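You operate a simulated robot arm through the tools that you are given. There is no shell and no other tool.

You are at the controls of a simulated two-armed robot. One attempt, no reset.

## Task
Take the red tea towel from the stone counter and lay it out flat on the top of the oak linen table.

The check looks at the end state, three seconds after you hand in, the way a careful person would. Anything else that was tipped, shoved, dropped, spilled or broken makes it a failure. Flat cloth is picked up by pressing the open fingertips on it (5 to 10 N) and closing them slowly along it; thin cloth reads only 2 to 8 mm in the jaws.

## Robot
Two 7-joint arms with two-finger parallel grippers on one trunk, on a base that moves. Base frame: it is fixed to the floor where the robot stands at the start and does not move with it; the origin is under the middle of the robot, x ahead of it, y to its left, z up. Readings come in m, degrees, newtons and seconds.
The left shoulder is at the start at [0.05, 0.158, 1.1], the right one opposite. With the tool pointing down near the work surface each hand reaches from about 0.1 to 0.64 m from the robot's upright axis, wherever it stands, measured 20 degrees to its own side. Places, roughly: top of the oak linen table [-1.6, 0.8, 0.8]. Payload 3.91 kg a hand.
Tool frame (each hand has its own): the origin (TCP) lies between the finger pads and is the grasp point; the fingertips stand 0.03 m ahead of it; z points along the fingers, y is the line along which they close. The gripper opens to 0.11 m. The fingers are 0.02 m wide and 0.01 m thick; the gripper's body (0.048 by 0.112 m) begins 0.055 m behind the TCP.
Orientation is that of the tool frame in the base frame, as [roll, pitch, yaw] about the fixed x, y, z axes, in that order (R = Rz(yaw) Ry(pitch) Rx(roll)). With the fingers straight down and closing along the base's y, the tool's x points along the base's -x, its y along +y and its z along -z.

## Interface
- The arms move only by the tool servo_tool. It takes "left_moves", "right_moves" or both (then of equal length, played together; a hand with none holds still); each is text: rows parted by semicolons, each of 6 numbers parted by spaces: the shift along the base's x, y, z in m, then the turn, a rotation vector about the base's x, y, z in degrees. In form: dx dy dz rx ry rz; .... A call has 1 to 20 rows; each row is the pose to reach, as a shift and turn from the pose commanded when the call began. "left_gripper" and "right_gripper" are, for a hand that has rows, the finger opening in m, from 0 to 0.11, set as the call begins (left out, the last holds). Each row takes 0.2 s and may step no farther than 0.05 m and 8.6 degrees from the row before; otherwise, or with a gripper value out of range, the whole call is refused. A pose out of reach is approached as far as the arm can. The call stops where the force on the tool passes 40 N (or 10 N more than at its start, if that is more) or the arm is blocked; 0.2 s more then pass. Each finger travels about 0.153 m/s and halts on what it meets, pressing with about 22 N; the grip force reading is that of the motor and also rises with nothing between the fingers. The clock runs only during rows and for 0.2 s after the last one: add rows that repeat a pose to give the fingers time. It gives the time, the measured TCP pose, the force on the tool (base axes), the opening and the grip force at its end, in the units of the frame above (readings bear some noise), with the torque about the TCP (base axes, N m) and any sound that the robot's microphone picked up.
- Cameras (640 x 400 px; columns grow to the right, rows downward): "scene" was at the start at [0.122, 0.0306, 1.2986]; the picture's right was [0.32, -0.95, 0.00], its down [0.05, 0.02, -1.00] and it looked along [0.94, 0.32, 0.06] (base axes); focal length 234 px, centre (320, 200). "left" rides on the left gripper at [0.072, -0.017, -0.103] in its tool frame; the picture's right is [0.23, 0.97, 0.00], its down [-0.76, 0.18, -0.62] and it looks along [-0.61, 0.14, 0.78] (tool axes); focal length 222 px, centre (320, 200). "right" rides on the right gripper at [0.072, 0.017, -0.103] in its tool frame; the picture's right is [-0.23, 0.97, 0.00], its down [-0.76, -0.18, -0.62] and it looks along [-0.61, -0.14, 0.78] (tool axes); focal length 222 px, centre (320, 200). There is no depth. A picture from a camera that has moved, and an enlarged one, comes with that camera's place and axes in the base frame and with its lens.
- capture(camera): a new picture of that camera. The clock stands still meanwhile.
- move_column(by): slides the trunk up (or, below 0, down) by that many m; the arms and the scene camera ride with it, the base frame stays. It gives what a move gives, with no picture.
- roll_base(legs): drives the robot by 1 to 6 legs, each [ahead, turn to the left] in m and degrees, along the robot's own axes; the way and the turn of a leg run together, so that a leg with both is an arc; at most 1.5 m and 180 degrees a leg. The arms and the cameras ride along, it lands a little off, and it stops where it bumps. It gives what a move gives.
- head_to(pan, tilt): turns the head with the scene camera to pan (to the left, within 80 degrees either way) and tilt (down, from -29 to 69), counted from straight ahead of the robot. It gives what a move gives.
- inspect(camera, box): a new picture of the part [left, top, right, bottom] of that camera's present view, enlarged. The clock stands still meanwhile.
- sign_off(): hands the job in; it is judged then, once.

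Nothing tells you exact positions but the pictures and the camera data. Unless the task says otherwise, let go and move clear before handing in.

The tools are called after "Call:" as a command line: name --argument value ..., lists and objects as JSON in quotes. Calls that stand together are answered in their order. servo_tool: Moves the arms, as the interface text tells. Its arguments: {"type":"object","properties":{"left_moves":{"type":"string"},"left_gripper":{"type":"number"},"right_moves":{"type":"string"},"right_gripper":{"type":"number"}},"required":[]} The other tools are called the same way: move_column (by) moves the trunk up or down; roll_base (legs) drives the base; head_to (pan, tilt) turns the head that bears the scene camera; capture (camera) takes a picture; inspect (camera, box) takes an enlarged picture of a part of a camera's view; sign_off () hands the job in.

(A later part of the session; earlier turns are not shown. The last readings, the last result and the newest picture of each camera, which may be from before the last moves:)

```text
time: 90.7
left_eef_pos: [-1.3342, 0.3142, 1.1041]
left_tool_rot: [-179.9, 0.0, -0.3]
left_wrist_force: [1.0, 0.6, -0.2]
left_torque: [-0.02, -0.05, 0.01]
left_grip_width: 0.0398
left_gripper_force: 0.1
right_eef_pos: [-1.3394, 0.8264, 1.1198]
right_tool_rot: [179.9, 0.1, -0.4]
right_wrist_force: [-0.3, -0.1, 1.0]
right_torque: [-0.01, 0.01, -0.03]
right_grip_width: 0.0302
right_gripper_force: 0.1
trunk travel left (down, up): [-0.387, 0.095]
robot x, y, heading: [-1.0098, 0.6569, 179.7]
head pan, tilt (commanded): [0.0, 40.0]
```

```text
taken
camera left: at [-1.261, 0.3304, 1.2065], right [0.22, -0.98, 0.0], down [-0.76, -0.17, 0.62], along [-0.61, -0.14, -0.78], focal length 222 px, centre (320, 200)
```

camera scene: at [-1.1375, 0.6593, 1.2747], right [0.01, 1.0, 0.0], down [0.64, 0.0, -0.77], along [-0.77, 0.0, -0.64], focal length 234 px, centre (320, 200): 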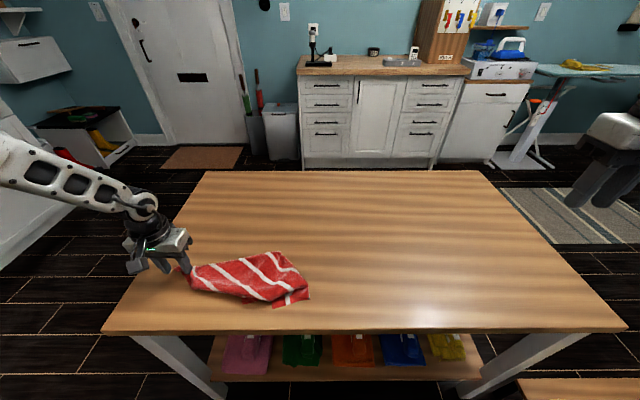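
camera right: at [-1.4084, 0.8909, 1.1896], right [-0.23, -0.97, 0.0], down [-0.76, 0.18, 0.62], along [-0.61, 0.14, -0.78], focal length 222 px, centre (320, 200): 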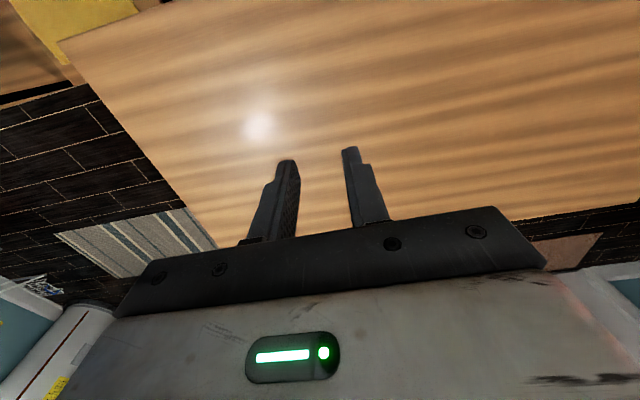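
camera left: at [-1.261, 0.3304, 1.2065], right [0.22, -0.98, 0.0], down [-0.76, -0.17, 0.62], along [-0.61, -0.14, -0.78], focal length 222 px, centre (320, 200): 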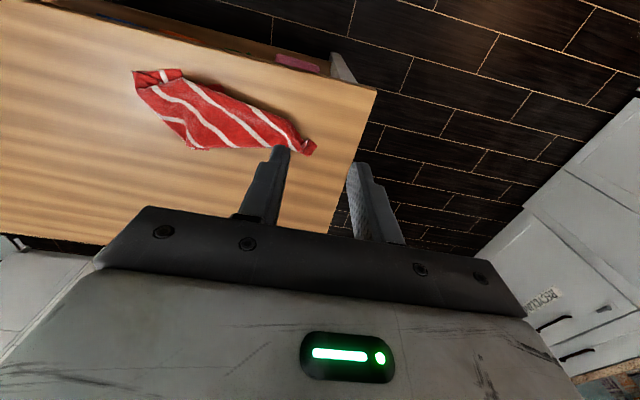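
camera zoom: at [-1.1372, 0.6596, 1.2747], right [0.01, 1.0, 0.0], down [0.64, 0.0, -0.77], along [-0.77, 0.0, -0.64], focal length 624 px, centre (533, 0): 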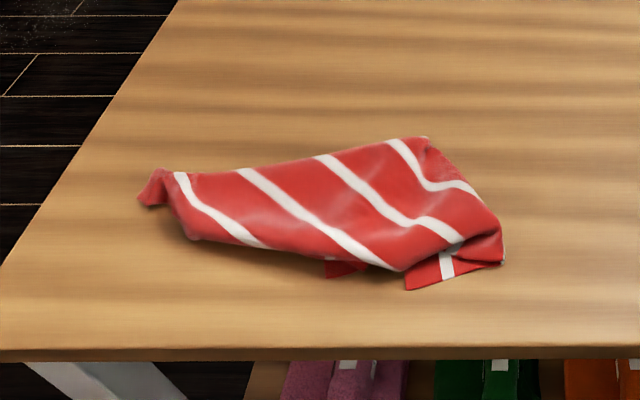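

I now back off, shift left and come in nearer, aiming for the axis at about (−1.06, 0.48), square to the table.

Call:
roll_base --legs '[[-0.3, 0]]'

Call:
roll_base --legs '[[0, 26], [0.39, 0]]'

Call:
roll_base --legs '[[0, -26]]'

Call:
capture --camera "scene"

```text
time: 92.7
left_eef_pos: [-1.0368, 0.3128, 1.1042]
left_tool_rot: [-179.9, 0.1, 0.0]
left_wrist_force: [0.4, -0.1, -0.2]
left_torque: [0.0, -0.01, 0.0]
left_grip_width: 0.04
left_gripper_force: 0.1
right_eef_pos: [-1.0451, 0.8238, 1.1177]
right_tool_rot: [179.9, 0.1, 0.0]
right_wrist_force: [-0.2, 0.4, 0.4]
right_torque: [-0.02, 0.04, -0.02]
right_grip_width: 0.03
right_gripper_force: 0.0
trunk travel left (down, up): [-0.387, 0.095]
robot x, y, heading: [-0.7142, 0.6555, 180.1]
head pan, tilt (commanded): [0.0, 40.0]
```

```text
time: 96.5
left_eef_pos: [-1.1891, 0.0307, 1.1029]
left_tool_rot: [-179.9, 0.0, 27.0]
left_wrist_force: [-0.3, -0.1, 0.0]
left_torque: [0.0, -0.01, -0.01]
left_grip_width: 0.04
left_gripper_force: 0.0
right_eef_pos: [-1.4305, 0.4836, 1.1184]
right_tool_rot: [180.0, -0.1, 27.0]
right_wrist_force: [-0.5, 0.8, -0.1]
right_torque: [0.0, 0.04, 0.02]
right_grip_width: 0.0298
right_gripper_force: 0.0
trunk travel left (down, up): [-0.387, 0.095]
robot x, y, heading: [-1.0587, 0.4818, -153.0]
head pan, tilt (commanded): [0.0, 40.0]
```

```text
time: 98.2
left_eef_pos: [-1.3728, 0.1309, 1.1026]
left_tool_rot: [-179.8, 0.1, 1.4]
left_wrist_force: [-0.3, 0.8, -0.5]
left_torque: [-0.03, -0.01, 0.01]
left_grip_width: 0.0399
left_gripper_force: 0.1
right_eef_pos: [-1.3943, 0.6434, 1.1179]
right_tool_rot: [179.9, 0.1, 1.4]
right_wrist_force: [-0.3, -0.2, 0.8]
right_torque: [-0.07, 0.0, 0.0]
right_grip_width: 0.0301
right_gripper_force: 0.0
trunk travel left (down, up): [-0.387, 0.095]
robot x, y, heading: [-1.0588, 0.4848, -178.7]
head pan, tilt (commanded): [0.0, 40.0]
```

```text
taken
camera scene: at [-1.186, 0.482, 1.2747], right [-0.02, 1.0, 0.0], down [0.64, 0.01, -0.77], along [-0.77, -0.02, -0.64], focal length 234 px, centre (320, 200)
```

scene: 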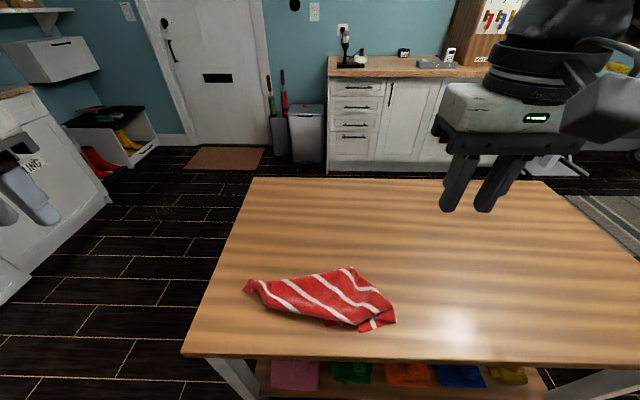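

I'm parked well now. I tilt the head further down and look at the towel more closely.

Call:
head_to --pan 0 --tilt 58

Call:
capture --camera "scene"

Call:
inspect --camera "scene" --box '[220, 130, 420, 290]'

```text
time: 99.0
left_eef_pos: [-1.3735, 0.1312, 1.1041]
left_tool_rot: [-180.0, 0.0, 1.4]
left_wrist_force: [0.3, -0.7, 0.3]
left_torque: [-0.01, -0.02, 0.03]
left_grip_width: 0.0399
left_gripper_force: 0.0
right_eef_pos: [-1.3938, 0.6435, 1.1176]
right_tool_rot: [180.0, 0.0, 1.3]
right_wrist_force: [-0.2, -0.2, 0.1]
right_torque: [0.05, 0.01, 0.03]
right_grip_width: 0.0299
right_gripper_force: 0.0
trunk travel left (down, up): [-0.387, 0.095]
robot x, y, heading: [-1.0633, 0.4833, -178.8]
head pan, tilt (commanded): [0.0, 58.0]
```

```text
taken
camera scene: at [-1.1698, 0.4821, 1.2504], right [-0.02, 1.0, 0.0], down [0.85, 0.02, -0.53], along [-0.53, -0.01, -0.85], focal length 234 px, centre (320, 200)
```

scene: 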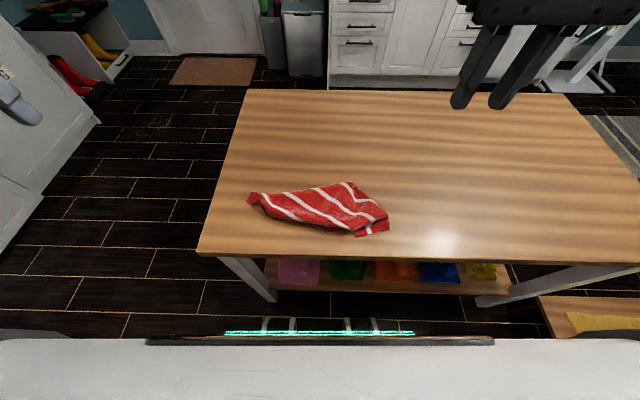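

```text
2.50 times, centred on (320, 210) of scene
camera zoom: at [-1.1698, 0.4821, 1.2504], right [-0.02, 1.0, 0.0], down [0.85, 0.02, -0.53], along [-0.53, -0.01, -0.85], focal length 586 px, centre (320, 175)
```

zoom: 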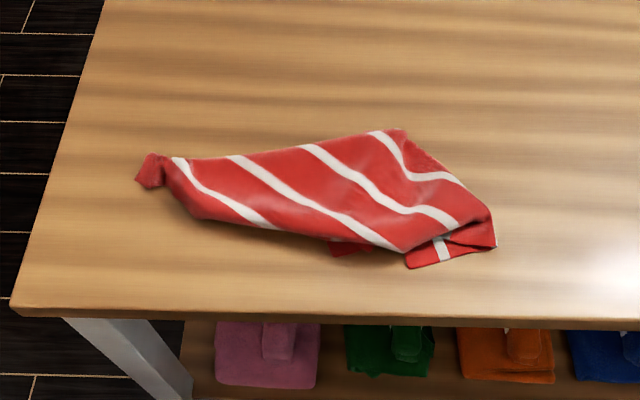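

The towel lies folded with one short edge running from about (−1.48, 0.31) to (−1.54, 0.56); my feet are about 6 cm from the table's edge plane, so no closer. I test how far each empty hand can reach forward at low height, well above the towel.

Call:
servo_tool --left_moves "-0.02 0.04 0 0 0 0; -0.04 0.08 0 0 0 0; -0.06 0.12 0 0 0 0; -0.08 0.16 -0.01 0 0 0; -0.1 0.19 -0.04 0 0 0; -0.12 0.2 -0.08 0 4 0; -0.15 0.2 -0.11 0 8 0; -0.18 0.2 -0.14 0 12 0; -0.21 0.2 -0.16 0 16 0; -0.24 0.2 -0.18 0 20 0; -0.27 0.2 -0.19 0 24 0; -0.29 0.2 -0.2 0 28 0; -0.31 0.2 -0.2 0 30 0; -0.31 0.2 -0.2 0 30 0" --right_moves "-0.02 0 0 0 0 0; -0.04 0 0 0 0 0; -0.06 0 0 0 0 0; -0.08 0 -0.01 0 0 0; -0.1 0 -0.04 0 0 0; -0.12 0 -0.08 0 4 0; -0.15 0 -0.11 0 8 0; -0.18 0 -0.14 0 12 0; -0.21 0 -0.16 0 16 0; -0.24 0 -0.18 0 20 0; -0.27 0 -0.19 0 24 0; -0.29 0 -0.2 0 28 0; -0.31 0 -0.2 0 30 0; -0.31 0 -0.2 0 30 0"

Call:
capture --camera "scene"

```text
time: 102.0
left_eef_pos: [-1.6238, 0.281, 0.9434]
left_tool_rot: [-179.1, 30.2, 1.6]
left_wrist_force: [0.0, -0.3, 0.4]
left_torque: [-0.01, 0.02, 0.01]
left_grip_width: 0.0398
left_gripper_force: 0.0
left hand out of reach, approached as far as the arm can: row 8, 9, 10, 11, 12, 13, 14
right_eef_pos: [-1.7041, 0.6415, 0.9169]
right_tool_rot: [-179.2, 30.0, 1.7]
right_wrist_force: [-0.1, -0.9, 0.6]
right_torque: [0.0, 0.03, -0.02]
right_grip_width: 0.0299
right_gripper_force: 0.1
trunk travel left (down, up): [-0.387, 0.095]
robot x, y, heading: [-1.0597, 0.482, -178.4]
head pan, tilt (commanded): [0.0, 58.0]
```

```text
taken
camera scene: at [-1.1698, 0.4821, 1.2503], right [-0.02, 1.0, 0.0], down [0.85, 0.02, -0.53], along [-0.53, -0.01, -0.85], focal length 234 px, centre (320, 200)
```

scene: 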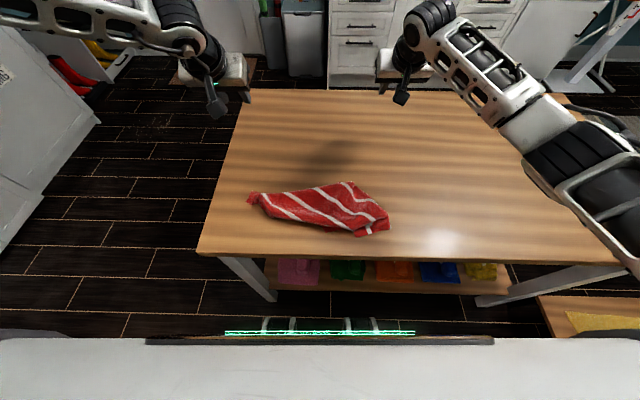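

The right hand reaches x −1.70 easily while the left stops at −1.62 and drifts outward. I test whether turning the left wrist's yaw frees its reach.

Call:
servo_tool --left_moves "0 0 0 0 0 -8; 0 0 0 0 0 -16; 0 0 0 0 0 -24; 0 0.03 0 0 0 -30; 0 0.05 0 0 0 -30; -0.02 0.05 -0.01 0 0 -30; -0.04 0.05 -0.01 0 0 -30; -0.06 0.05 -0.01 0 0 -30; -0.06 0.05 -0.01 0 0 -30"

```text
time: 104.0
left_eef_pos: [-1.643, 0.2992, 0.9594]
left_tool_rot: [-179.1, 30.2, -28.4]
left_wrist_force: [1.2, 0.0, 0.4]
left_torque: [0.01, -0.01, 0.02]
left_grip_width: 0.0401
left_gripper_force: 0.0
left hand out of reach, approached as far as the arm can: row 5, 6, 7, 8, 9
right_eef_pos: [-1.7022, 0.643, 0.9183]
right_tool_rot: [-179.3, 30.1, 1.5]
right_wrist_force: [0.7, -0.2, 0.1]
right_torque: [0.01, 0.03, 0.0]
right_grip_width: 0.0301
right_gripper_force: 0.0
trunk travel left (down, up): [-0.387, 0.095]
robot x, y, heading: [-1.0594, 0.4817, -178.7]
head pan, tilt (commanded): [0.0, 58.0]
```

Only a slight gain that way. I try the opposite yaw.

Call:
servo_tool --left_moves "0 0 0 0 0 8; 0 0 0 0 0 16; 0 0 0 0 0 24; 0 0 0 0 0 32; 0 0 0 0 0 40; 0 0 0 0 0 48; 0 0 0 0 0 56; 0 0 0 0 0 60; 0 0.03 -0.02 0 0 60; -0.01 0.05 -0.03 0 0 60; -0.03 0.05 -0.04 0 0 60; -0.05 0.05 -0.04 0 0 60; -0.05 0.05 -0.04 0 0 60"

Call:
capture --camera "scene"

```text
time: 106.8
left_eef_pos: [-1.6004, 0.2595, 0.9701]
left_tool_rot: [-179.1, 30.1, 31.6]
left_wrist_force: [0.0, -0.9, -0.8]
left_torque: [-0.01, -0.02, 0.01]
left_grip_width: 0.0398
left_gripper_force: 0.1
left hand out of reach, approached as far as the arm can: row 2, 3, 4, 5, 6, 7, 8, 9, 10, 11, 12, 13
right_eef_pos: [-1.703, 0.6433, 0.9179]
right_tool_rot: [-179.3, 30.2, 1.6]
right_wrist_force: [-0.1, 0.4, 0.0]
right_torque: [-0.01, 0.02, 0.0]
right_grip_width: 0.0299
right_gripper_force: 0.0
trunk travel left (down, up): [-0.387, 0.095]
robot x, y, heading: [-1.0592, 0.4831, -178.8]
head pan, tilt (commanded): [0.0, 58.0]
```

```text
taken
camera scene: at [-1.1698, 0.4821, 1.2503], right [-0.02, 1.0, 0.0], down [0.85, 0.02, -0.53], along [-0.53, -0.01, -0.85], focal length 234 px, centre (320, 200)
```

scene: 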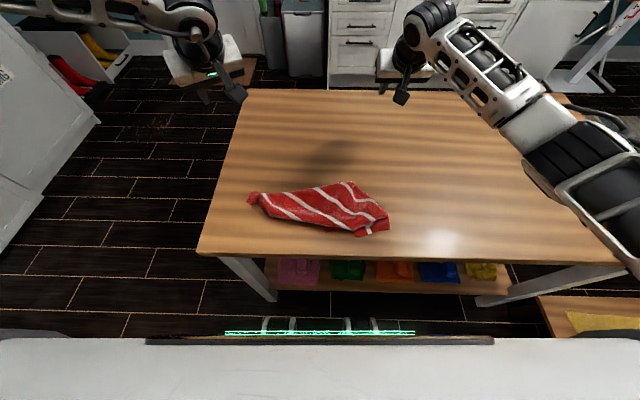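

That is worse, so the left arm's posture is the limit. I bring the left hand in close to my body on its own side to re-posture the elbow, and also draw the right hand back.

Call:
servo_tool --left_moves "0.03 0 0 0 -4 -4; 0.07 -0.01 0 0 -8 -8; 0.11 -0.02 -0.01 0 -12 -12; 0.15 -0.02 -0.02 0 -16 -16; 0.19 -0.03 -0.02 0 -20 -20; 0.23 -0.03 -0.03 0 -24 -24; 0.27 -0.04 -0.03 0 -27 -27; 0.3 -0.05 -0.04 0 -30 -30; 0.34 -0.06 -0.05 0 -30 -32; 0.36 -0.08 -0.05 0 -30 -32; 0.36 -0.1 -0.05 0 -30 -32" --right_moves "0.03 0 0 0 -4 0; 0.06 0 0.01 0 -8 0; 0.09 0 0.02 0 -12 0; 0.12 0 0.03 0 -16 0; 0.15 0 0.05 0 -20 0; 0.18 0 0.06 0 -24 0; 0.21 0 0.07 0 -28 0; 0.24 0 0.08 0 -30 0; 0.25 0 0.08 0 -30 0; 0.25 0 0.08 0 -30 0; 0.25 0 0.08 0 -30 0"

Call:
capture --camera "scene"

```text
time: 109.2
left_eef_pos: [-1.2954, 0.1337, 0.9025]
left_tool_rot: [173.5, 1.3, -3.5]
left_wrist_force: [-0.6, 0.3, 0.4]
left_torque: [0.03, 0.02, -0.03]
left_grip_width: 0.04
left_gripper_force: 0.2
left hand out of reach, approached as far as the arm can: row 7, 8, 9, 10, 11
right_eef_pos: [-1.4517, 0.6421, 0.9979]
right_tool_rot: [179.8, 0.1, 1.3]
right_wrist_force: [0.2, 0.4, 0.5]
right_torque: [0.04, 0.0, -0.02]
right_grip_width: 0.0301
right_gripper_force: 0.1
trunk travel left (down, up): [-0.387, 0.095]
robot x, y, heading: [-1.0593, 0.4837, -178.6]
head pan, tilt (commanded): [0.0, 58.0]
```

```text
taken
camera scene: at [-1.1699, 0.4823, 1.2503], right [-0.02, 1.0, 0.0], down [0.85, 0.02, -0.53], along [-0.53, -0.01, -0.85], focal length 234 px, centre (320, 200)
```

scene: 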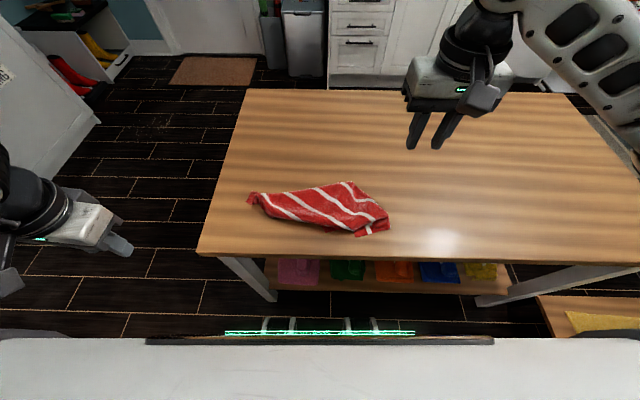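

The left hand is close in and slightly rolled. I bring it back upright and forward over the table's left part, then test its reach again.

Call:
servo_tool --left_moves "-0.02 0.01 0.01 3 -0.6 2; -0.04 0.03 0.02 6.5 -1.3 4.5; -0.07 0.06 0.03 6.5 -1.3 4.5; -0.1 0.09 0.03 6.5 -1.3 4.5; -0.13 0.12 0.03 6.5 -1.3 4.5; -0.16 0.15 0.03 6.5 -1.3 4.5; -0.19 0.18 0.02 6.5 -1.3 4.5; -0.22 0.2 0.01 6.5 -1.3 4.5; -0.25 0.22 0 6.5 -1.3 4.5; -0.28 0.24 0 6.5 -1.3 4.5; -0.28 0.24 0 6.5 -1.3 4.5"

Call:
capture --camera "scene"

```text
time: 111.6
left_eef_pos: [-1.514, 0.3079, 0.9371]
left_tool_rot: [-180.0, 0.1, 1.3]
left_wrist_force: [-0.5, 1.2, 0.6]
left_torque: [-0.02, -0.02, 0.01]
left_grip_width: 0.0403
left_gripper_force: 0.1
left hand out of reach, approached as far as the arm can: row 8, 9, 10, 11
right_eef_pos: [-1.4529, 0.6415, 0.9973]
right_tool_rot: [180.0, 0.2, 1.3]
right_wrist_force: [-0.9, -0.2, -0.2]
right_torque: [0.0, 0.02, -0.02]
right_grip_width: 0.0299
right_gripper_force: 0.1
trunk travel left (down, up): [-0.387, 0.095]
robot x, y, heading: [-1.0609, 0.4808, -178.5]
head pan, tilt (commanded): [0.0, 58.0]
```

```text
taken
camera scene: at [-1.1698, 0.4821, 1.2503], right [-0.02, 1.0, 0.0], down [0.85, 0.02, -0.53], along [-0.53, -0.01, -0.85], focal length 234 px, centre (320, 200)
```

scene: 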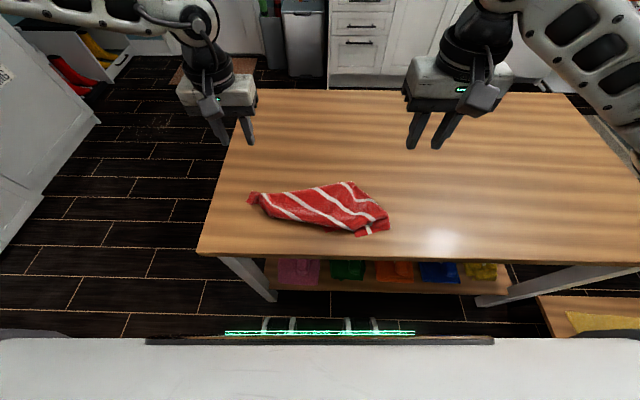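

With the left arm's limits known, my plan is: grasp both ends of the exposed short edge (left hand at about (−1.475, 0.318), right hand at about (−1.522, 0.548)), lift so the towel unfolds by hanging, then lay it. I hover both hands above those corners.

Call:
servo_tool --left_moves "0.01 0.003 -0.02 0 0 0; 0.02 0.006 -0.04 0 0 0; 0.03 0.008 -0.06 0 0 0; 0.039 0.01 -0.08 0 0 0; 0.039 0.01 -0.09 0 0 0; 0.039 0.01 -0.09 0 0 0" --right_moves "-0.015 -0.02 -0.03 0 0 0; -0.03 -0.04 -0.06 0 0 0; -0.045 -0.06 -0.09 0 0 0; -0.06 -0.08 -0.12 0 0 0; -0.069 -0.094 -0.14 0 0 0; -0.069 -0.094 -0.15 0 0 0" --left_gripper 0.045 --right_gripper 0.03

Call:
capture --camera "left"

Call:
capture --camera "right"

Call:
inspect --camera "scene" --box '[200, 90, 440, 270]'

```text
time: 113.0
left_eef_pos: [-1.464, 0.2997, 0.8728]
left_tool_rot: [-179.9, 0.0, 1.3]
left_wrist_force: [-0.1, 0.6, 0.4]
left_torque: [-0.04, 0.02, -0.02]
left_grip_width: 0.0452
left_gripper_force: 0.1
left hand out of reach, approached as far as the arm can: row 1, 2, 3, 4, 5, 6
right_eef_pos: [-1.5217, 0.5476, 0.8472]
right_tool_rot: [180.0, 0.1, 1.4]
right_wrist_force: [0.0, -0.1, 1.3]
right_torque: [0.01, -0.04, 0.0]
right_grip_width: 0.0299
right_gripper_force: 0.0
trunk travel left (down, up): [-0.387, 0.095]
robot x, y, heading: [-1.0604, 0.4839, -178.6]
head pan, tilt (commanded): [0.0, 58.0]
```

```text
taken
camera left: at [-1.3906, 0.3172, 0.9751], right [0.25, -0.97, 0.0], down [-0.76, -0.2, 0.63], along [-0.61, -0.16, -0.78], focal length 222 px, centre (320, 200)
```

left: 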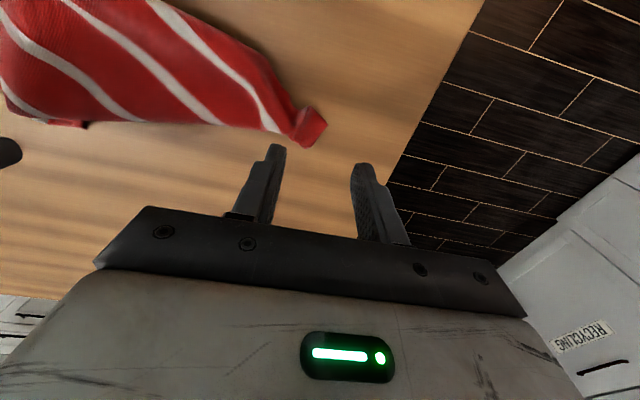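

```text
taken
camera right: at [-1.4495, 0.5324, 0.9517], right [-0.2, -0.98, 0.0], down [-0.76, 0.16, 0.62], along [-0.61, 0.13, -0.78], focal length 222 px, centre (320, 200)
```

right: 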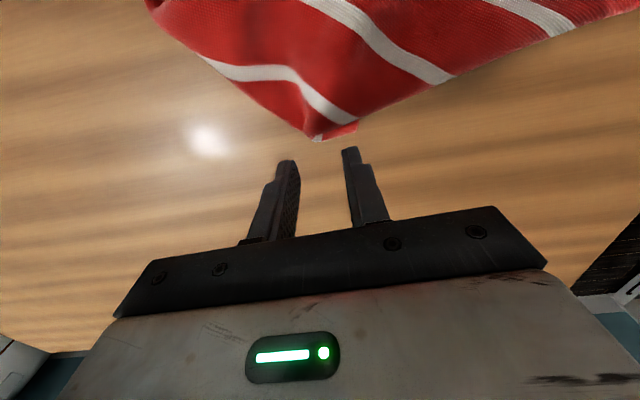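

```text
2.22 times, centred on (320, 180) of scene
camera zoom: at [-1.1698, 0.4822, 1.2503], right [-0.02, 1.0, 0.0], down [0.85, 0.02, -0.53], along [-0.53, -0.01, -0.85], focal length 520 px, centre (320, 244)
```

zoom: 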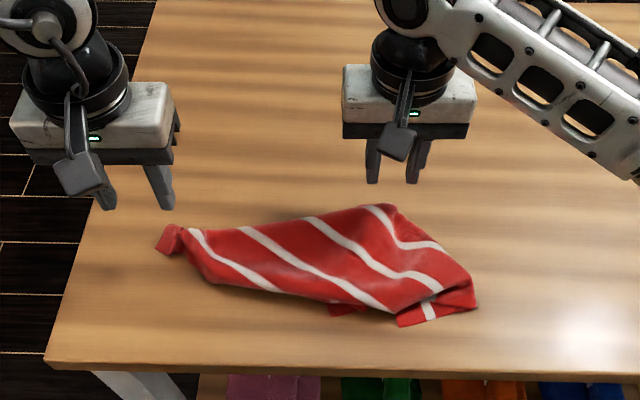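

The left arm is limited when its hand is far below its shoulder, so I should work with the trunk lower. I raise the hands and lower the trunk in two stages.

Call:
servo_tool --left_moves "0 0 0.03 0 0 0; 0 0 0.06 0 0 0; 0 0 0.1 0 0 0; 0 0 0.1 0 0 0" --right_moves "0 0 0.03 0 0 0; 0 0 0.06 0 0 0; 0 0 0.1 0 0 0; 0 0 0.1 0 0 0"

Call:
move_column --by -0.1

Call:
servo_tool --left_moves "0 0 0.03 0 0 0; 0 0 0.06 0 0 0; 0 0 0.1 0 0 0; 0 0 0.1 0 0 0" --right_moves "0 0 0.03 0 0 0; 0 0 0.06 0 0 0; 0 0 0.1 0 0 0; 0 0 0.1 0 0 0"

Call:
move_column --by -0.1

Call:
capture --camera "scene"

```text
time: 114.0
left_eef_pos: [-1.4624, 0.3008, 0.9718]
left_tool_rot: [180.0, 0.2, 1.4]
left_wrist_force: [-0.5, -0.8, -0.7]
left_torque: [0.0, -0.01, 0.0]
left_grip_width: 0.045
left_gripper_force: 0.1
right_eef_pos: [-1.5195, 0.5489, 0.9496]
right_tool_rot: [-180.0, 0.0, 1.4]
right_wrist_force: [0.0, 0.4, 0.0]
right_torque: [0.0, -0.01, 0.0]
right_grip_width: 0.0302
right_gripper_force: 0.0
trunk travel left (down, up): [-0.387, 0.095]
robot x, y, heading: [-1.059, 0.4795, -178.8]
head pan, tilt (commanded): [0.0, 58.0]
```

```text
time: 115.3
left_eef_pos: [-1.4634, 0.3006, 0.8725]
left_tool_rot: [180.0, 0.1, 1.3]
left_wrist_force: [0.5, -0.3, 0.0]
left_torque: [0.0, -0.01, 0.03]
left_grip_width: 0.0451
left_gripper_force: 0.1
right_eef_pos: [-1.5199, 0.5475, 0.8468]
right_tool_rot: [179.9, 0.2, 1.4]
right_wrist_force: [0.4, 0.5, 0.5]
right_torque: [0.01, 0.0, 0.01]
right_grip_width: 0.0302
right_gripper_force: 0.0
trunk travel left (down, up): [-0.287, 0.195]
robot x, y, heading: [-1.0573, 0.483, -178.6]
head pan, tilt (commanded): [0.0, 58.0]
```

```text
time: 116.3
left_eef_pos: [-1.4633, 0.2974, 0.973]
left_tool_rot: [-180.0, 0.0, 1.3]
left_wrist_force: [-0.7, -0.4, -0.1]
left_torque: [0.0, -0.01, 0.01]
left_grip_width: 0.0451
left_gripper_force: 0.1
right_eef_pos: [-1.5203, 0.5488, 0.9465]
right_tool_rot: [179.9, 0.0, 1.4]
right_wrist_force: [0.0, -0.1, 0.2]
right_torque: [0.03, -0.04, 0.0]
right_grip_width: 0.0298
right_gripper_force: 0.1
trunk travel left (down, up): [-0.287, 0.195]
robot x, y, heading: [-1.0563, 0.4819, -178.6]
head pan, tilt (commanded): [0.0, 58.0]
```

```text
time: 117.7
left_eef_pos: [-1.4639, 0.2977, 0.8722]
left_tool_rot: [180.0, 0.1, 1.3]
left_wrist_force: [0.4, -0.1, 0.5]
left_torque: [0.0, 0.0, 0.01]
left_grip_width: 0.0449
left_gripper_force: 0.1
right_eef_pos: [-1.5198, 0.5476, 0.8457]
right_tool_rot: [179.9, 0.2, 1.4]
right_wrist_force: [1.1, 0.5, -0.3]
right_torque: [0.01, -0.01, 0.0]
right_grip_width: 0.0301
right_gripper_force: 0.1
trunk travel left (down, up): [-0.187, 0.295]
robot x, y, heading: [-1.0585, 0.4817, -178.5]
head pan, tilt (commanded): [0.0, 58.0]
```

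```text
taken
camera scene: at [-1.1697, 0.4821, 1.0504], right [-0.02, 1.0, 0.0], down [0.85, 0.02, -0.53], along [-0.53, -0.01, -0.85], focal length 234 px, centre (320, 200)
```

scene: 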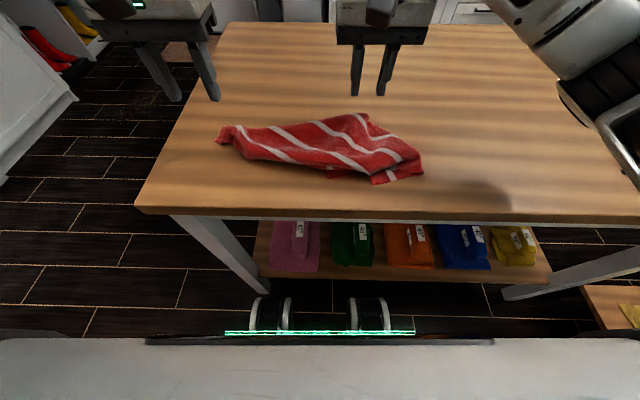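

The view is clear and the trunk is lower; I also note my left wheel is close to the table's leg, so I'll only back straight out later. I zoom in on the right hand's view of its corner.

Call:
inspect --camera "right" --box '[160, 0, 480, 200]'

Call:
inspect --camera "left" --box '[160, 0, 480, 200]'

Call:
inspect --camera "scene" --box '[200, 90, 440, 210]'

```text
2.00 times, centred on (320, 100) of right
camera zoom: at [-1.4478, 0.5335, 0.9509], right [-0.2, -0.98, 0.0], down [-0.76, 0.16, 0.62], along [-0.61, 0.13, -0.78], focal length 444 px, centre (320, 400)
```

zoom: 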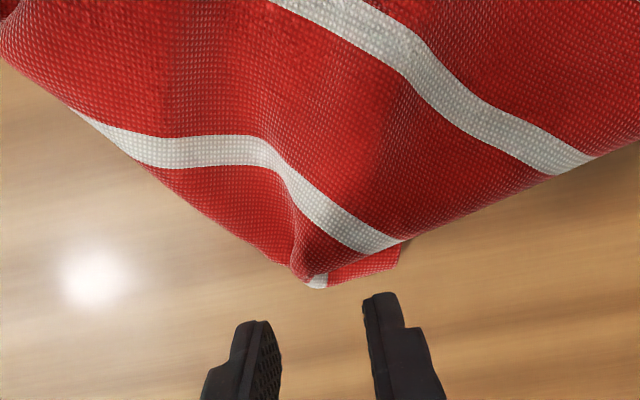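

```text
2.00 times, centred on (320, 100) of left
camera zoom: at [-1.3902, 0.3158, 0.9748], right [0.25, -0.97, 0.0], down [-0.76, -0.2, 0.63], along [-0.61, -0.16, -0.78], focal length 444 px, centre (320, 400)
```

zoom: 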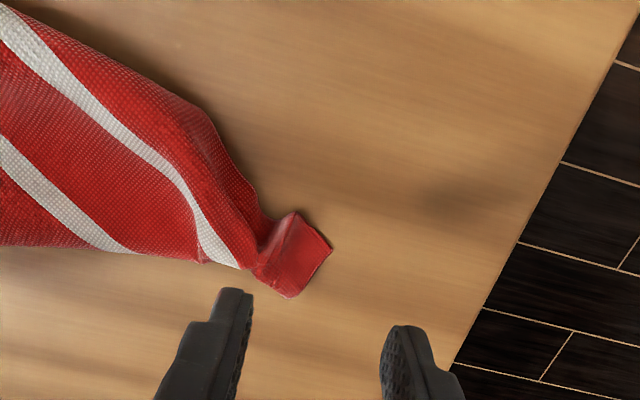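

```text
2.67 times, centred on (320, 150) of scene
camera zoom: at [-1.1697, 0.4821, 1.0504], right [-0.02, 1.0, 0.0], down [0.85, 0.02, -0.53], along [-0.53, -0.01, -0.85], focal length 624 px, centre (320, 333)
```

zoom: 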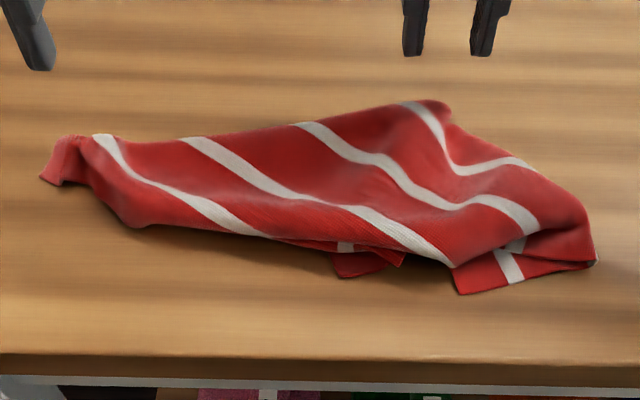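

The far-right corner is tucked under, so I'll take the short edge just short of it, at about (−1.498, 0.505), with the right hand, and the clear corner at about (−1.475, 0.320) with the left. I move both above and lower towards the cloth.

Call:
servo_tool --left_moves "-0.005 0.01 -0.015 0 0 0; -0.011 0.022 -0.03 0 0 0; -0.011 0.022 -0.045 0 0 0; -0.011 0.022 -0.06 0 0 0; -0.011 0.022 -0.06 0 0 0" --right_moves "0.01 -0.02 0.01 0 0 0; 0.022 -0.043 0.01 0 0 0; 0.022 -0.043 -0.005 0 0 0; 0.022 -0.043 -0.02 0 0 0; 0.022 -0.043 -0.02 0 0 0" --left_gripper 0.04 --right_gripper 0.032

Call:
inspect --camera "left" --box '[160, 0, 480, 200]'

Call:
inspect --camera "right" --box '[160, 0, 480, 200]'

```text
time: 118.9
left_eef_pos: [-1.4747, 0.3194, 0.813]
left_tool_rot: [179.9, 0.1, 1.3]
left_wrist_force: [0.9, 0.3, 0.6]
left_torque: [0.02, 0.03, 0.02]
left_grip_width: 0.0401
left_gripper_force: 0.1
right_eef_pos: [-1.4969, 0.506, 0.8243]
right_tool_rot: [179.9, 0.1, 1.3]
right_wrist_force: [-0.3, -0.4, -0.2]
right_torque: [0.0, -0.03, 0.02]
right_grip_width: 0.0321
right_gripper_force: 0.0
trunk travel left (down, up): [-0.187, 0.295]
robot x, y, heading: [-1.0613, 0.4828, -178.6]
head pan, tilt (commanded): [0.0, 58.0]
```

```text
2.00 times, centred on (320, 100) of left
camera zoom: at [-1.4014, 0.3374, 0.9152], right [0.25, -0.97, 0.0], down [-0.76, -0.2, 0.62], along [-0.6, -0.16, -0.78], focal length 444 px, centre (320, 400)
```

zoom: 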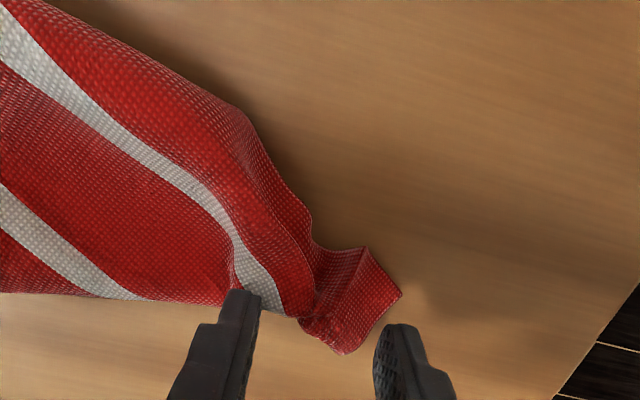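

```text
2.00 times, centred on (320, 100) of right
camera zoom: at [-1.4248, 0.4903, 0.9295], right [-0.2, -0.98, 0.0], down [-0.76, 0.16, 0.62], along [-0.61, 0.13, -0.78], focal length 444 px, centre (320, 400)
```

zoom: 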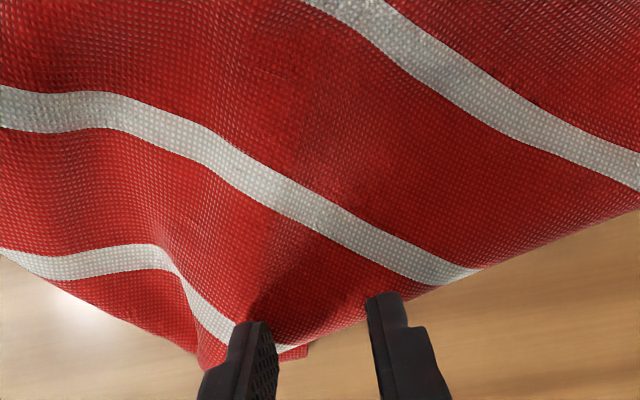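

Both hands are over the cloth edges. I nudge the left hand slightly inward and lower both towards contact in small steps.

Call:
servo_tool --left_moves "0.005 0.003 -0.004 0 0 0; 0.01 0.005 -0.008 0 0 0; 0.01 0.005 -0.012 0 0 0; 0.01 0.005 -0.016 0 0 0; 0.01 0.005 -0.02 0 0 0; 0.01 0.005 -0.022 0 0 0" --right_moves "0 0 -0.005 0 0 0; 0 0 -0.01 0 0 0; 0 0 -0.015 0 0 0; 0 0 -0.02 0 0 0; 0 0 -0.025 0 0 0; 0 0 -0.028 0 0 0"

```text
time: 120.3
left_eef_pos: [-1.4638, 0.3264, 0.7926]
left_tool_rot: [-179.9, 0.4, 1.4]
left_wrist_force: [1.0, -1.8, 18.5]
left_torque: [0.4, -0.07, -0.05]
left_grip_width: 0.039
left_gripper_force: 0.0
right_eef_pos: [-1.498, 0.5044, 0.7977]
right_tool_rot: [179.9, 0.1, 1.4]
right_wrist_force: [0.0, -0.3, 0.7]
right_torque: [0.0, -0.01, 0.0]
right_grip_width: 0.032
right_gripper_force: 0.0
trunk travel left (down, up): [-0.187, 0.295]
robot x, y, heading: [-1.0623, 0.4851, -178.8]
head pan, tilt (commanded): [0.0, 58.0]
```

The left presses at 18 N, a bit much; I ease it up. The right goes a little lower to touch.

Call:
servo_tool --left_moves "0 0 0.001 0 0 0; 0 0 0.0012 0 0 0; 0 0 0.0012 0 0 0" --right_moves "0 0 -0.002 0 0 0; 0 0 -0.004 0 0 0; 0 0 -0.005 0 0 0"

```text
time: 121.1
left_eef_pos: [-1.4651, 0.3255, 0.7931]
left_tool_rot: [179.9, 0.3, 1.3]
left_wrist_force: [-0.6, -0.7, 16.0]
left_torque: [0.42, -0.02, -0.01]
left_grip_width: 0.0397
left_gripper_force: 0.0
right_eef_pos: [-1.498, 0.5051, 0.794]
right_tool_rot: [180.0, 0.2, 1.5]
right_wrist_force: [-0.1, 0.2, 2.3]
right_torque: [0.01, -0.01, 0.02]
right_grip_width: 0.0319
right_gripper_force: 0.0
trunk travel left (down, up): [-0.187, 0.295]
robot x, y, heading: [-1.0554, 0.4843, -178.8]
head pan, tilt (commanded): [0.0, 58.0]
```

Call:
servo_tool --left_moves "0 0 0.0015 0 0 0; 0 0 0.0022 0 0 0; 0 0 0.0022 0 0 0" --right_moves "0 0 -0.001 0 0 0; 0 0 -0.0018 0 0 0; 0 0 -0.0022 0 0 0"

```text
time: 121.9
left_eef_pos: [-1.463, 0.3252, 0.7932]
left_tool_rot: [179.9, 0.1, 1.3]
left_wrist_force: [0.2, -0.5, 1.7]
left_torque: [0.04, -0.02, 0.01]
left_grip_width: 0.04
left_gripper_force: 0.1
right_eef_pos: [-1.4979, 0.5054, 0.7928]
right_tool_rot: [180.0, 0.3, 1.4]
right_wrist_force: [1.5, 0.9, 19.5]
right_torque: [0.46, -0.11, -0.01]
right_grip_width: 0.0322
right_gripper_force: 0.3
trunk travel left (down, up): [-0.187, 0.295]
robot x, y, heading: [-1.0616, 0.4842, -178.6]
head pan, tilt (commanded): [0.0, 58.0]
```

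The left is now too light and the right too firm. I trim both to about 8 N.

Call:
servo_tool --left_moves "0 0 -0.0006 0 0 0; 0 0 -0.0006 0 0 0" --right_moves "0 0 0.0008 0 0 0; 0 0 0.0008 0 0 0"

```text
time: 122.5
left_eef_pos: [-1.4633, 0.3258, 0.7941]
left_tool_rot: [-180.0, 0.3, 1.3]
left_wrist_force: [1.1, -0.1, 0.5]
left_torque: [0.04, 0.03, 0.0]
left_grip_width: 0.04
left_gripper_force: 0.1
right_eef_pos: [-1.4968, 0.5046, 0.7944]
right_tool_rot: [179.9, 0.2, 1.4]
right_wrist_force: [-0.8, 0.8, 20.4]
right_torque: [0.46, -0.01, 0.02]
right_grip_width: 0.0322
right_gripper_force: 0.2
trunk travel left (down, up): [-0.187, 0.295]
robot x, y, heading: [-1.0578, 0.4828, -178.6]
head pan, tilt (commanded): [0.0, 58.0]
```

Call:
servo_tool --left_moves "0 0 -0.0008 0 0 0; 0 0 -0.0012 0 0 0; 0 0 -0.0012 0 0 0" --right_moves "0 0 0.0008 0 0 0; 0 0 0.0012 0 0 0; 0 0 0.0012 0 0 0"

```text
time: 123.3
left_eef_pos: [-1.4644, 0.325, 0.7928]
left_tool_rot: [-180.0, 0.2, 1.4]
left_wrist_force: [1.9, 0.0, 7.0]
left_torque: [0.19, -0.05, -0.02]
left_grip_width: 0.0399
left_gripper_force: 0.0
right_eef_pos: [-1.4969, 0.505, 0.793]
right_tool_rot: [-179.9, 0.2, 1.4]
right_wrist_force: [-3.3, -0.9, 13.4]
right_torque: [0.31, 0.06, 0.04]
right_grip_width: 0.0319
right_gripper_force: 0.0
trunk travel left (down, up): [-0.187, 0.295]
robot x, y, heading: [-1.0577, 0.4851, -178.4]
head pan, tilt (commanded): [0.0, 58.0]
```

The forces are now about 7 N left and 13 N right, with both fingertips on the cloth. I ease the right a touch and begin closing slowly.

Call:
servo_tool --left_moves "0 0 -0.0002 0 0 0; 0 0 -0.0002 0 0 0" --right_moves "0 0 0.0003 0 0 0; 0 0 0.0003 0 0 0" --left_gripper 0.034 --right_gripper 0.027

Call:
servo_tool --left_moves "0 0 0 0 0 0; 0 0 0 0 0 0" --right_moves "0 0 0 0 0 0; 0 0 0 0 0 0" --left_gripper 0.028 --right_gripper 0.022

Call:
servo_tool --left_moves "0 0 0 0 0 0; 0 0 0 0 0 0" --right_moves "0 0 0 0 0 0; 0 0 0 0 0 0" --left_gripper 0.022 --right_gripper 0.017

Call:
inspect --camera "left" --box '[160, 0, 480, 200]'

Call:
inspect --camera "right" --box '[160, 0, 480, 200]'

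```text
time: 123.9
left_eef_pos: [-1.4643, 0.3249, 0.7923]
left_tool_rot: [179.9, 0.4, 1.5]
left_wrist_force: [-0.9, -0.8, 12.3]
left_torque: [0.29, 0.01, -0.01]
left_grip_width: 0.0332
left_gripper_force: 0.1
right_eef_pos: [-1.4971, 0.5049, 0.7933]
right_tool_rot: [179.9, 0.1, 1.4]
right_wrist_force: [-0.7, -2.5, 10.2]
right_torque: [0.11, -0.01, 0.01]
right_grip_width: 0.0258
right_gripper_force: 0.0
trunk travel left (down, up): [-0.187, 0.295]
robot x, y, heading: [-1.0607, 0.4852, -178.6]
head pan, tilt (commanded): [0.0, 58.0]
```

```text
time: 124.5
left_eef_pos: [-1.4634, 0.3235, 0.7915]
left_tool_rot: [-180.0, 0.4, 1.4]
left_wrist_force: [0.4, -3.2, 17.6]
left_torque: [0.3, -0.03, 0.02]
left_grip_width: 0.0269
left_gripper_force: 0.0
right_eef_pos: [-1.4978, 0.5062, 0.7944]
right_tool_rot: [180.0, 0.2, 1.4]
right_wrist_force: [0.4, -1.1, 7.8]
right_torque: [0.06, 0.02, -0.01]
right_grip_width: 0.0219
right_gripper_force: 0.1
trunk travel left (down, up): [-0.187, 0.295]
robot x, y, heading: [-1.0595, 0.4831, -178.6]
head pan, tilt (commanded): [0.0, 58.0]
```

```text
time: 125.1
left_eef_pos: [-1.4632, 0.3242, 0.7916]
left_tool_rot: [180.0, 0.3, 1.4]
left_wrist_force: [-0.4, -2.2, 20.5]
left_torque: [0.32, -0.06, 0.04]
left_grip_width: 0.0207
left_gripper_force: 0.0
right_eef_pos: [-1.4971, 0.5056, 0.7939]
right_tool_rot: [179.8, 0.2, 1.4]
right_wrist_force: [-0.4, -1.3, 4.9]
right_torque: [0.04, -0.01, -0.02]
right_grip_width: 0.0169
right_gripper_force: 0.1
trunk travel left (down, up): [-0.187, 0.295]
robot x, y, heading: [-1.0571, 0.4855, -178.7]
head pan, tilt (commanded): [0.0, 58.0]
```

```text
2.00 times, centred on (320, 100) of left
camera zoom: at [-1.3902, 0.3427, 0.895], right [0.25, -0.97, 0.0], down [-0.75, -0.2, 0.63], along [-0.61, -0.16, -0.78], focal length 444 px, centre (320, 400)
```

zoom: 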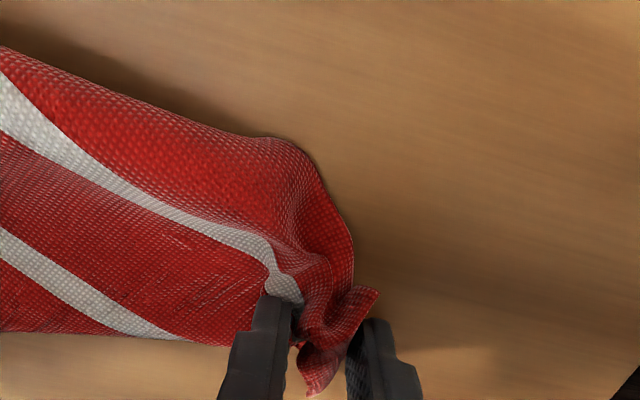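

```text
2.00 times, centred on (320, 100) of right
camera zoom: at [-1.4241, 0.4903, 0.8985], right [-0.2, -0.98, 0.0], down [-0.76, 0.16, 0.63], along [-0.61, 0.13, -0.78], focal length 444 px, centre (320, 400)
```

zoom: 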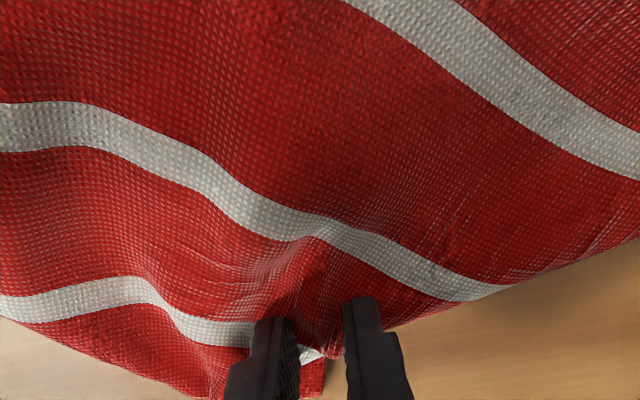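

Cloth is gathering nicely between both pairs of fingers. I ease the left force, press the right slightly, and close the rest of the way slowly.

Call:
servo_tool --left_moves "0 0 0.0006 0 0 0; 0 0 0.001 0 0 0" --right_moves "0 0 -0.0002 0 0 0; 0 0 -0.0004 0 0 0" --left_gripper 0.016 --right_gripper 0.012

Call:
servo_tool --left_moves "0 0 0 0 0 0; 0 0 0 0 0 0" --right_moves "0 0 0 0 0 0; 0 0 0 0 0 0" --left_gripper 0.01 --right_gripper 0.007

Call:
servo_tool --left_moves "0 0 0 0 0 0; 0 0 0 0 0 0; 0 0 0 0 0 0; 0 0 0 0 0 0" --right_moves "0 0 0 0 0 0; 0 0 0 0 0 0; 0 0 0 0 0 0; 0 0 0 0 0 0" --left_gripper 0.0 --right_gripper 0.0

Call:
inspect --camera "left" --box '[160, 0, 480, 200]'

Call:
inspect --camera "right" --box '[160, 0, 480, 200]'

```text
time: 125.7
left_eef_pos: [-1.4638, 0.3267, 0.7922]
left_tool_rot: [179.9, 0.3, 1.5]
left_wrist_force: [0.0, -2.5, 14.2]
left_torque: [0.2, -0.04, -0.02]
left_grip_width: 0.0155
left_gripper_force: 0.1
right_eef_pos: [-1.4967, 0.5047, 0.7936]
right_tool_rot: [-180.0, 0.1, 1.4]
right_wrist_force: [1.8, -1.6, 5.3]
right_torque: [0.06, -0.06, 0.0]
right_grip_width: 0.012
right_gripper_force: 0.2
trunk travel left (down, up): [-0.187, 0.295]
robot x, y, heading: [-1.0588, 0.4874, -178.5]
head pan, tilt (commanded): [0.0, 58.0]
```

```text
time: 126.3
left_eef_pos: [-1.4638, 0.3252, 0.7924]
left_tool_rot: [180.0, 0.2, 1.3]
left_wrist_force: [1.5, 0.7, 11.1]
left_torque: [0.17, -0.02, -0.02]
left_grip_width: 0.0102
left_gripper_force: 0.1
right_eef_pos: [-1.4984, 0.5058, 0.7943]
right_tool_rot: [179.9, 0.2, 1.4]
right_wrist_force: [-0.4, -1.1, 5.0]
right_torque: [-0.01, 0.02, -0.03]
right_grip_width: 0.0073
right_gripper_force: 0.5
trunk travel left (down, up): [-0.187, 0.295]
robot x, y, heading: [-1.0551, 0.4812, -178.4]
head pan, tilt (commanded): [0.0, 58.0]
```

```text
time: 127.3
left_eef_pos: [-1.4638, 0.325, 0.7922]
left_tool_rot: [-180.0, 0.2, 1.2]
left_wrist_force: [0.6, 3.1, 6.5]
left_torque: [0.19, 0.0, 0.02]
left_grip_width: 0.0044
left_gripper_force: 21.7
right_eef_pos: [-1.497, 0.5056, 0.795]
right_tool_rot: [179.9, 0.2, 1.4]
right_wrist_force: [0.9, -3.4, 8.1]
right_torque: [-0.1, -0.02, 0.03]
right_grip_width: 0.0023
right_gripper_force: 22.0
trunk travel left (down, up): [-0.187, 0.295]
robot x, y, heading: [-1.0597, 0.4868, -178.6]
head pan, tilt (commanded): [0.0, 58.0]
```

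```text
2.00 times, centred on (320, 100) of left
camera zoom: at [-1.3906, 0.3429, 0.8954], right [0.25, -0.97, 0.0], down [-0.76, -0.2, 0.63], along [-0.61, -0.16, -0.78], focal length 444 px, centre (320, 400)
```

zoom: 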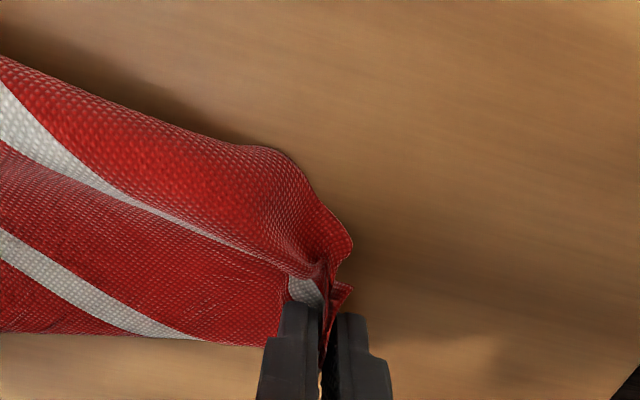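

```text
2.00 times, centred on (320, 100) of right
camera zoom: at [-1.4251, 0.4901, 0.8985], right [-0.2, -0.98, 0.0], down [-0.76, 0.16, 0.63], along [-0.61, 0.13, -0.78], focal length 444 px, centre (320, 400)
```

zoom: 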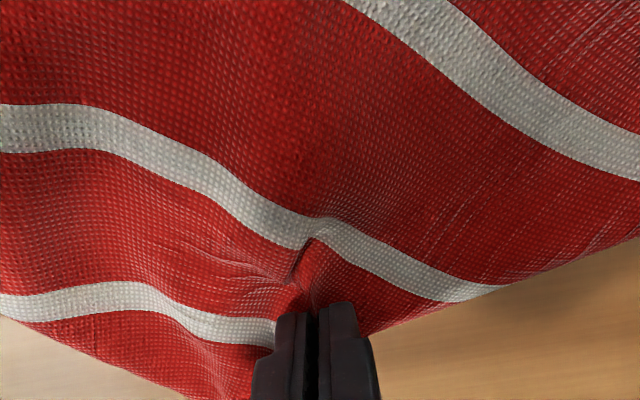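

Both hands hold cloth (4.4 mm and 2.3 mm). I lift by raising the trunk and look.

Call:
move_column --by 0.1

Call:
capture --camera "scene"

```text
time: 128.6
left_eef_pos: [-1.4655, 0.3252, 0.8925]
left_tool_rot: [179.9, 0.1, 1.4]
left_wrist_force: [0.2, -0.2, 0.2]
left_torque: [0.05, 0.0, -0.02]
left_grip_width: 0.0039
left_gripper_force: 21.9
right_eef_pos: [-1.498, 0.5056, 0.8944]
right_tool_rot: [180.0, 0.1, 1.4]
right_wrist_force: [0.2, -0.4, 0.1]
right_torque: [-0.03, -0.01, 0.02]
right_grip_width: 0.0022
right_gripper_force: 21.4
trunk travel left (down, up): [-0.287, 0.195]
robot x, y, heading: [-1.056, 0.4857, -178.7]
head pan, tilt (commanded): [0.0, 58.0]
```

```text
taken
camera scene: at [-1.1699, 0.4821, 1.1503], right [-0.02, 1.0, 0.0], down [0.85, 0.02, -0.53], along [-0.53, -0.01, -0.85], focal length 234 px, centre (320, 200)
```

scene: 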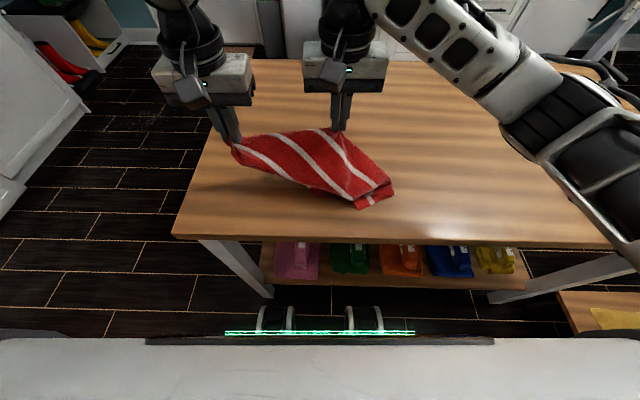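

Both corners hold as the edge rises. I continue raising the trunk so the towel hangs and unfolds.

Call:
move_column --by 0.19

Call:
servo_tool --left_moves "0.02 0 0.03 0 0 0; 0.04 0 0.06 0 0 0; 0.05 0 0.09 0 0 0; 0.06 0 0.11 0 0 0; 0.06 0 0.11 0 0 0; 0.06 0 0.11 0 0 0" --right_moves "0.02 0 0.03 0 0 0; 0.05 0 0.06 0 0 0; 0.08 0 0.09 0 0 0; 0.09 0 0.11 0 0 0; 0.09 0 0.11 0 0 0; 0.09 0 0.11 0 0 0"

Call:
capture --camera "scene"

```text
time: 130.7
left_eef_pos: [-1.4653, 0.3248, 1.0815]
left_tool_rot: [180.0, 0.1, 1.4]
left_wrist_force: [-0.2, 0.0, 0.1]
left_torque: [0.0, 0.04, 0.0]
left_grip_width: 0.004
left_gripper_force: 22.6
right_eef_pos: [-1.4982, 0.5058, 1.0822]
right_tool_rot: [-179.9, 0.1, 1.4]
right_wrist_force: [0.7, -0.8, 0.1]
right_torque: [-0.01, 0.0, 0.04]
right_grip_width: 0.0019
right_gripper_force: 22.4
trunk travel left (down, up): [-0.477, 0.005]
robot x, y, heading: [-1.0569, 0.4838, -178.5]
head pan, tilt (commanded): [0.0, 58.0]
```

```text
time: 132.1
left_eef_pos: [-1.4026, 0.3249, 1.1934]
left_tool_rot: [-180.0, 0.3, 1.3]
left_wrist_force: [-0.9, 0.2, -0.7]
left_torque: [-0.01, -0.01, 0.0]
left_grip_width: 0.0037
left_gripper_force: 21.8
right_eef_pos: [-1.4077, 0.5071, 1.1927]
right_tool_rot: [-180.0, 0.1, 1.4]
right_wrist_force: [-1.4, -0.1, -0.1]
right_torque: [0.0, 0.0, 0.01]
right_grip_width: 0.002
right_gripper_force: 21.6
trunk travel left (down, up): [-0.477, 0.005]
robot x, y, heading: [-1.0557, 0.483, -178.6]
head pan, tilt (commanded): [0.0, 58.0]
```

```text
taken
camera scene: at [-1.1697, 0.4821, 1.3404], right [-0.02, 1.0, 0.0], down [0.85, 0.02, -0.53], along [-0.53, -0.01, -0.85], focal length 234 px, centre (320, 200)
```

scene: 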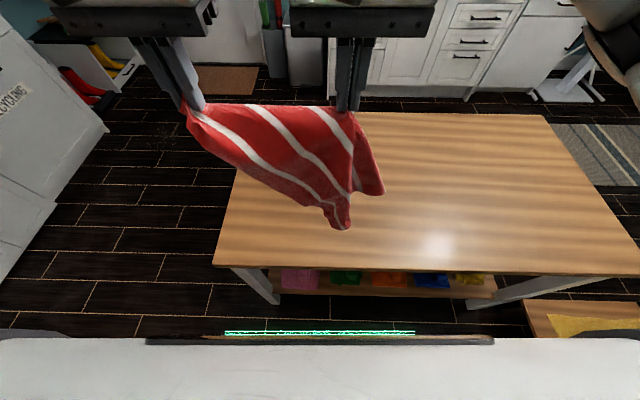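

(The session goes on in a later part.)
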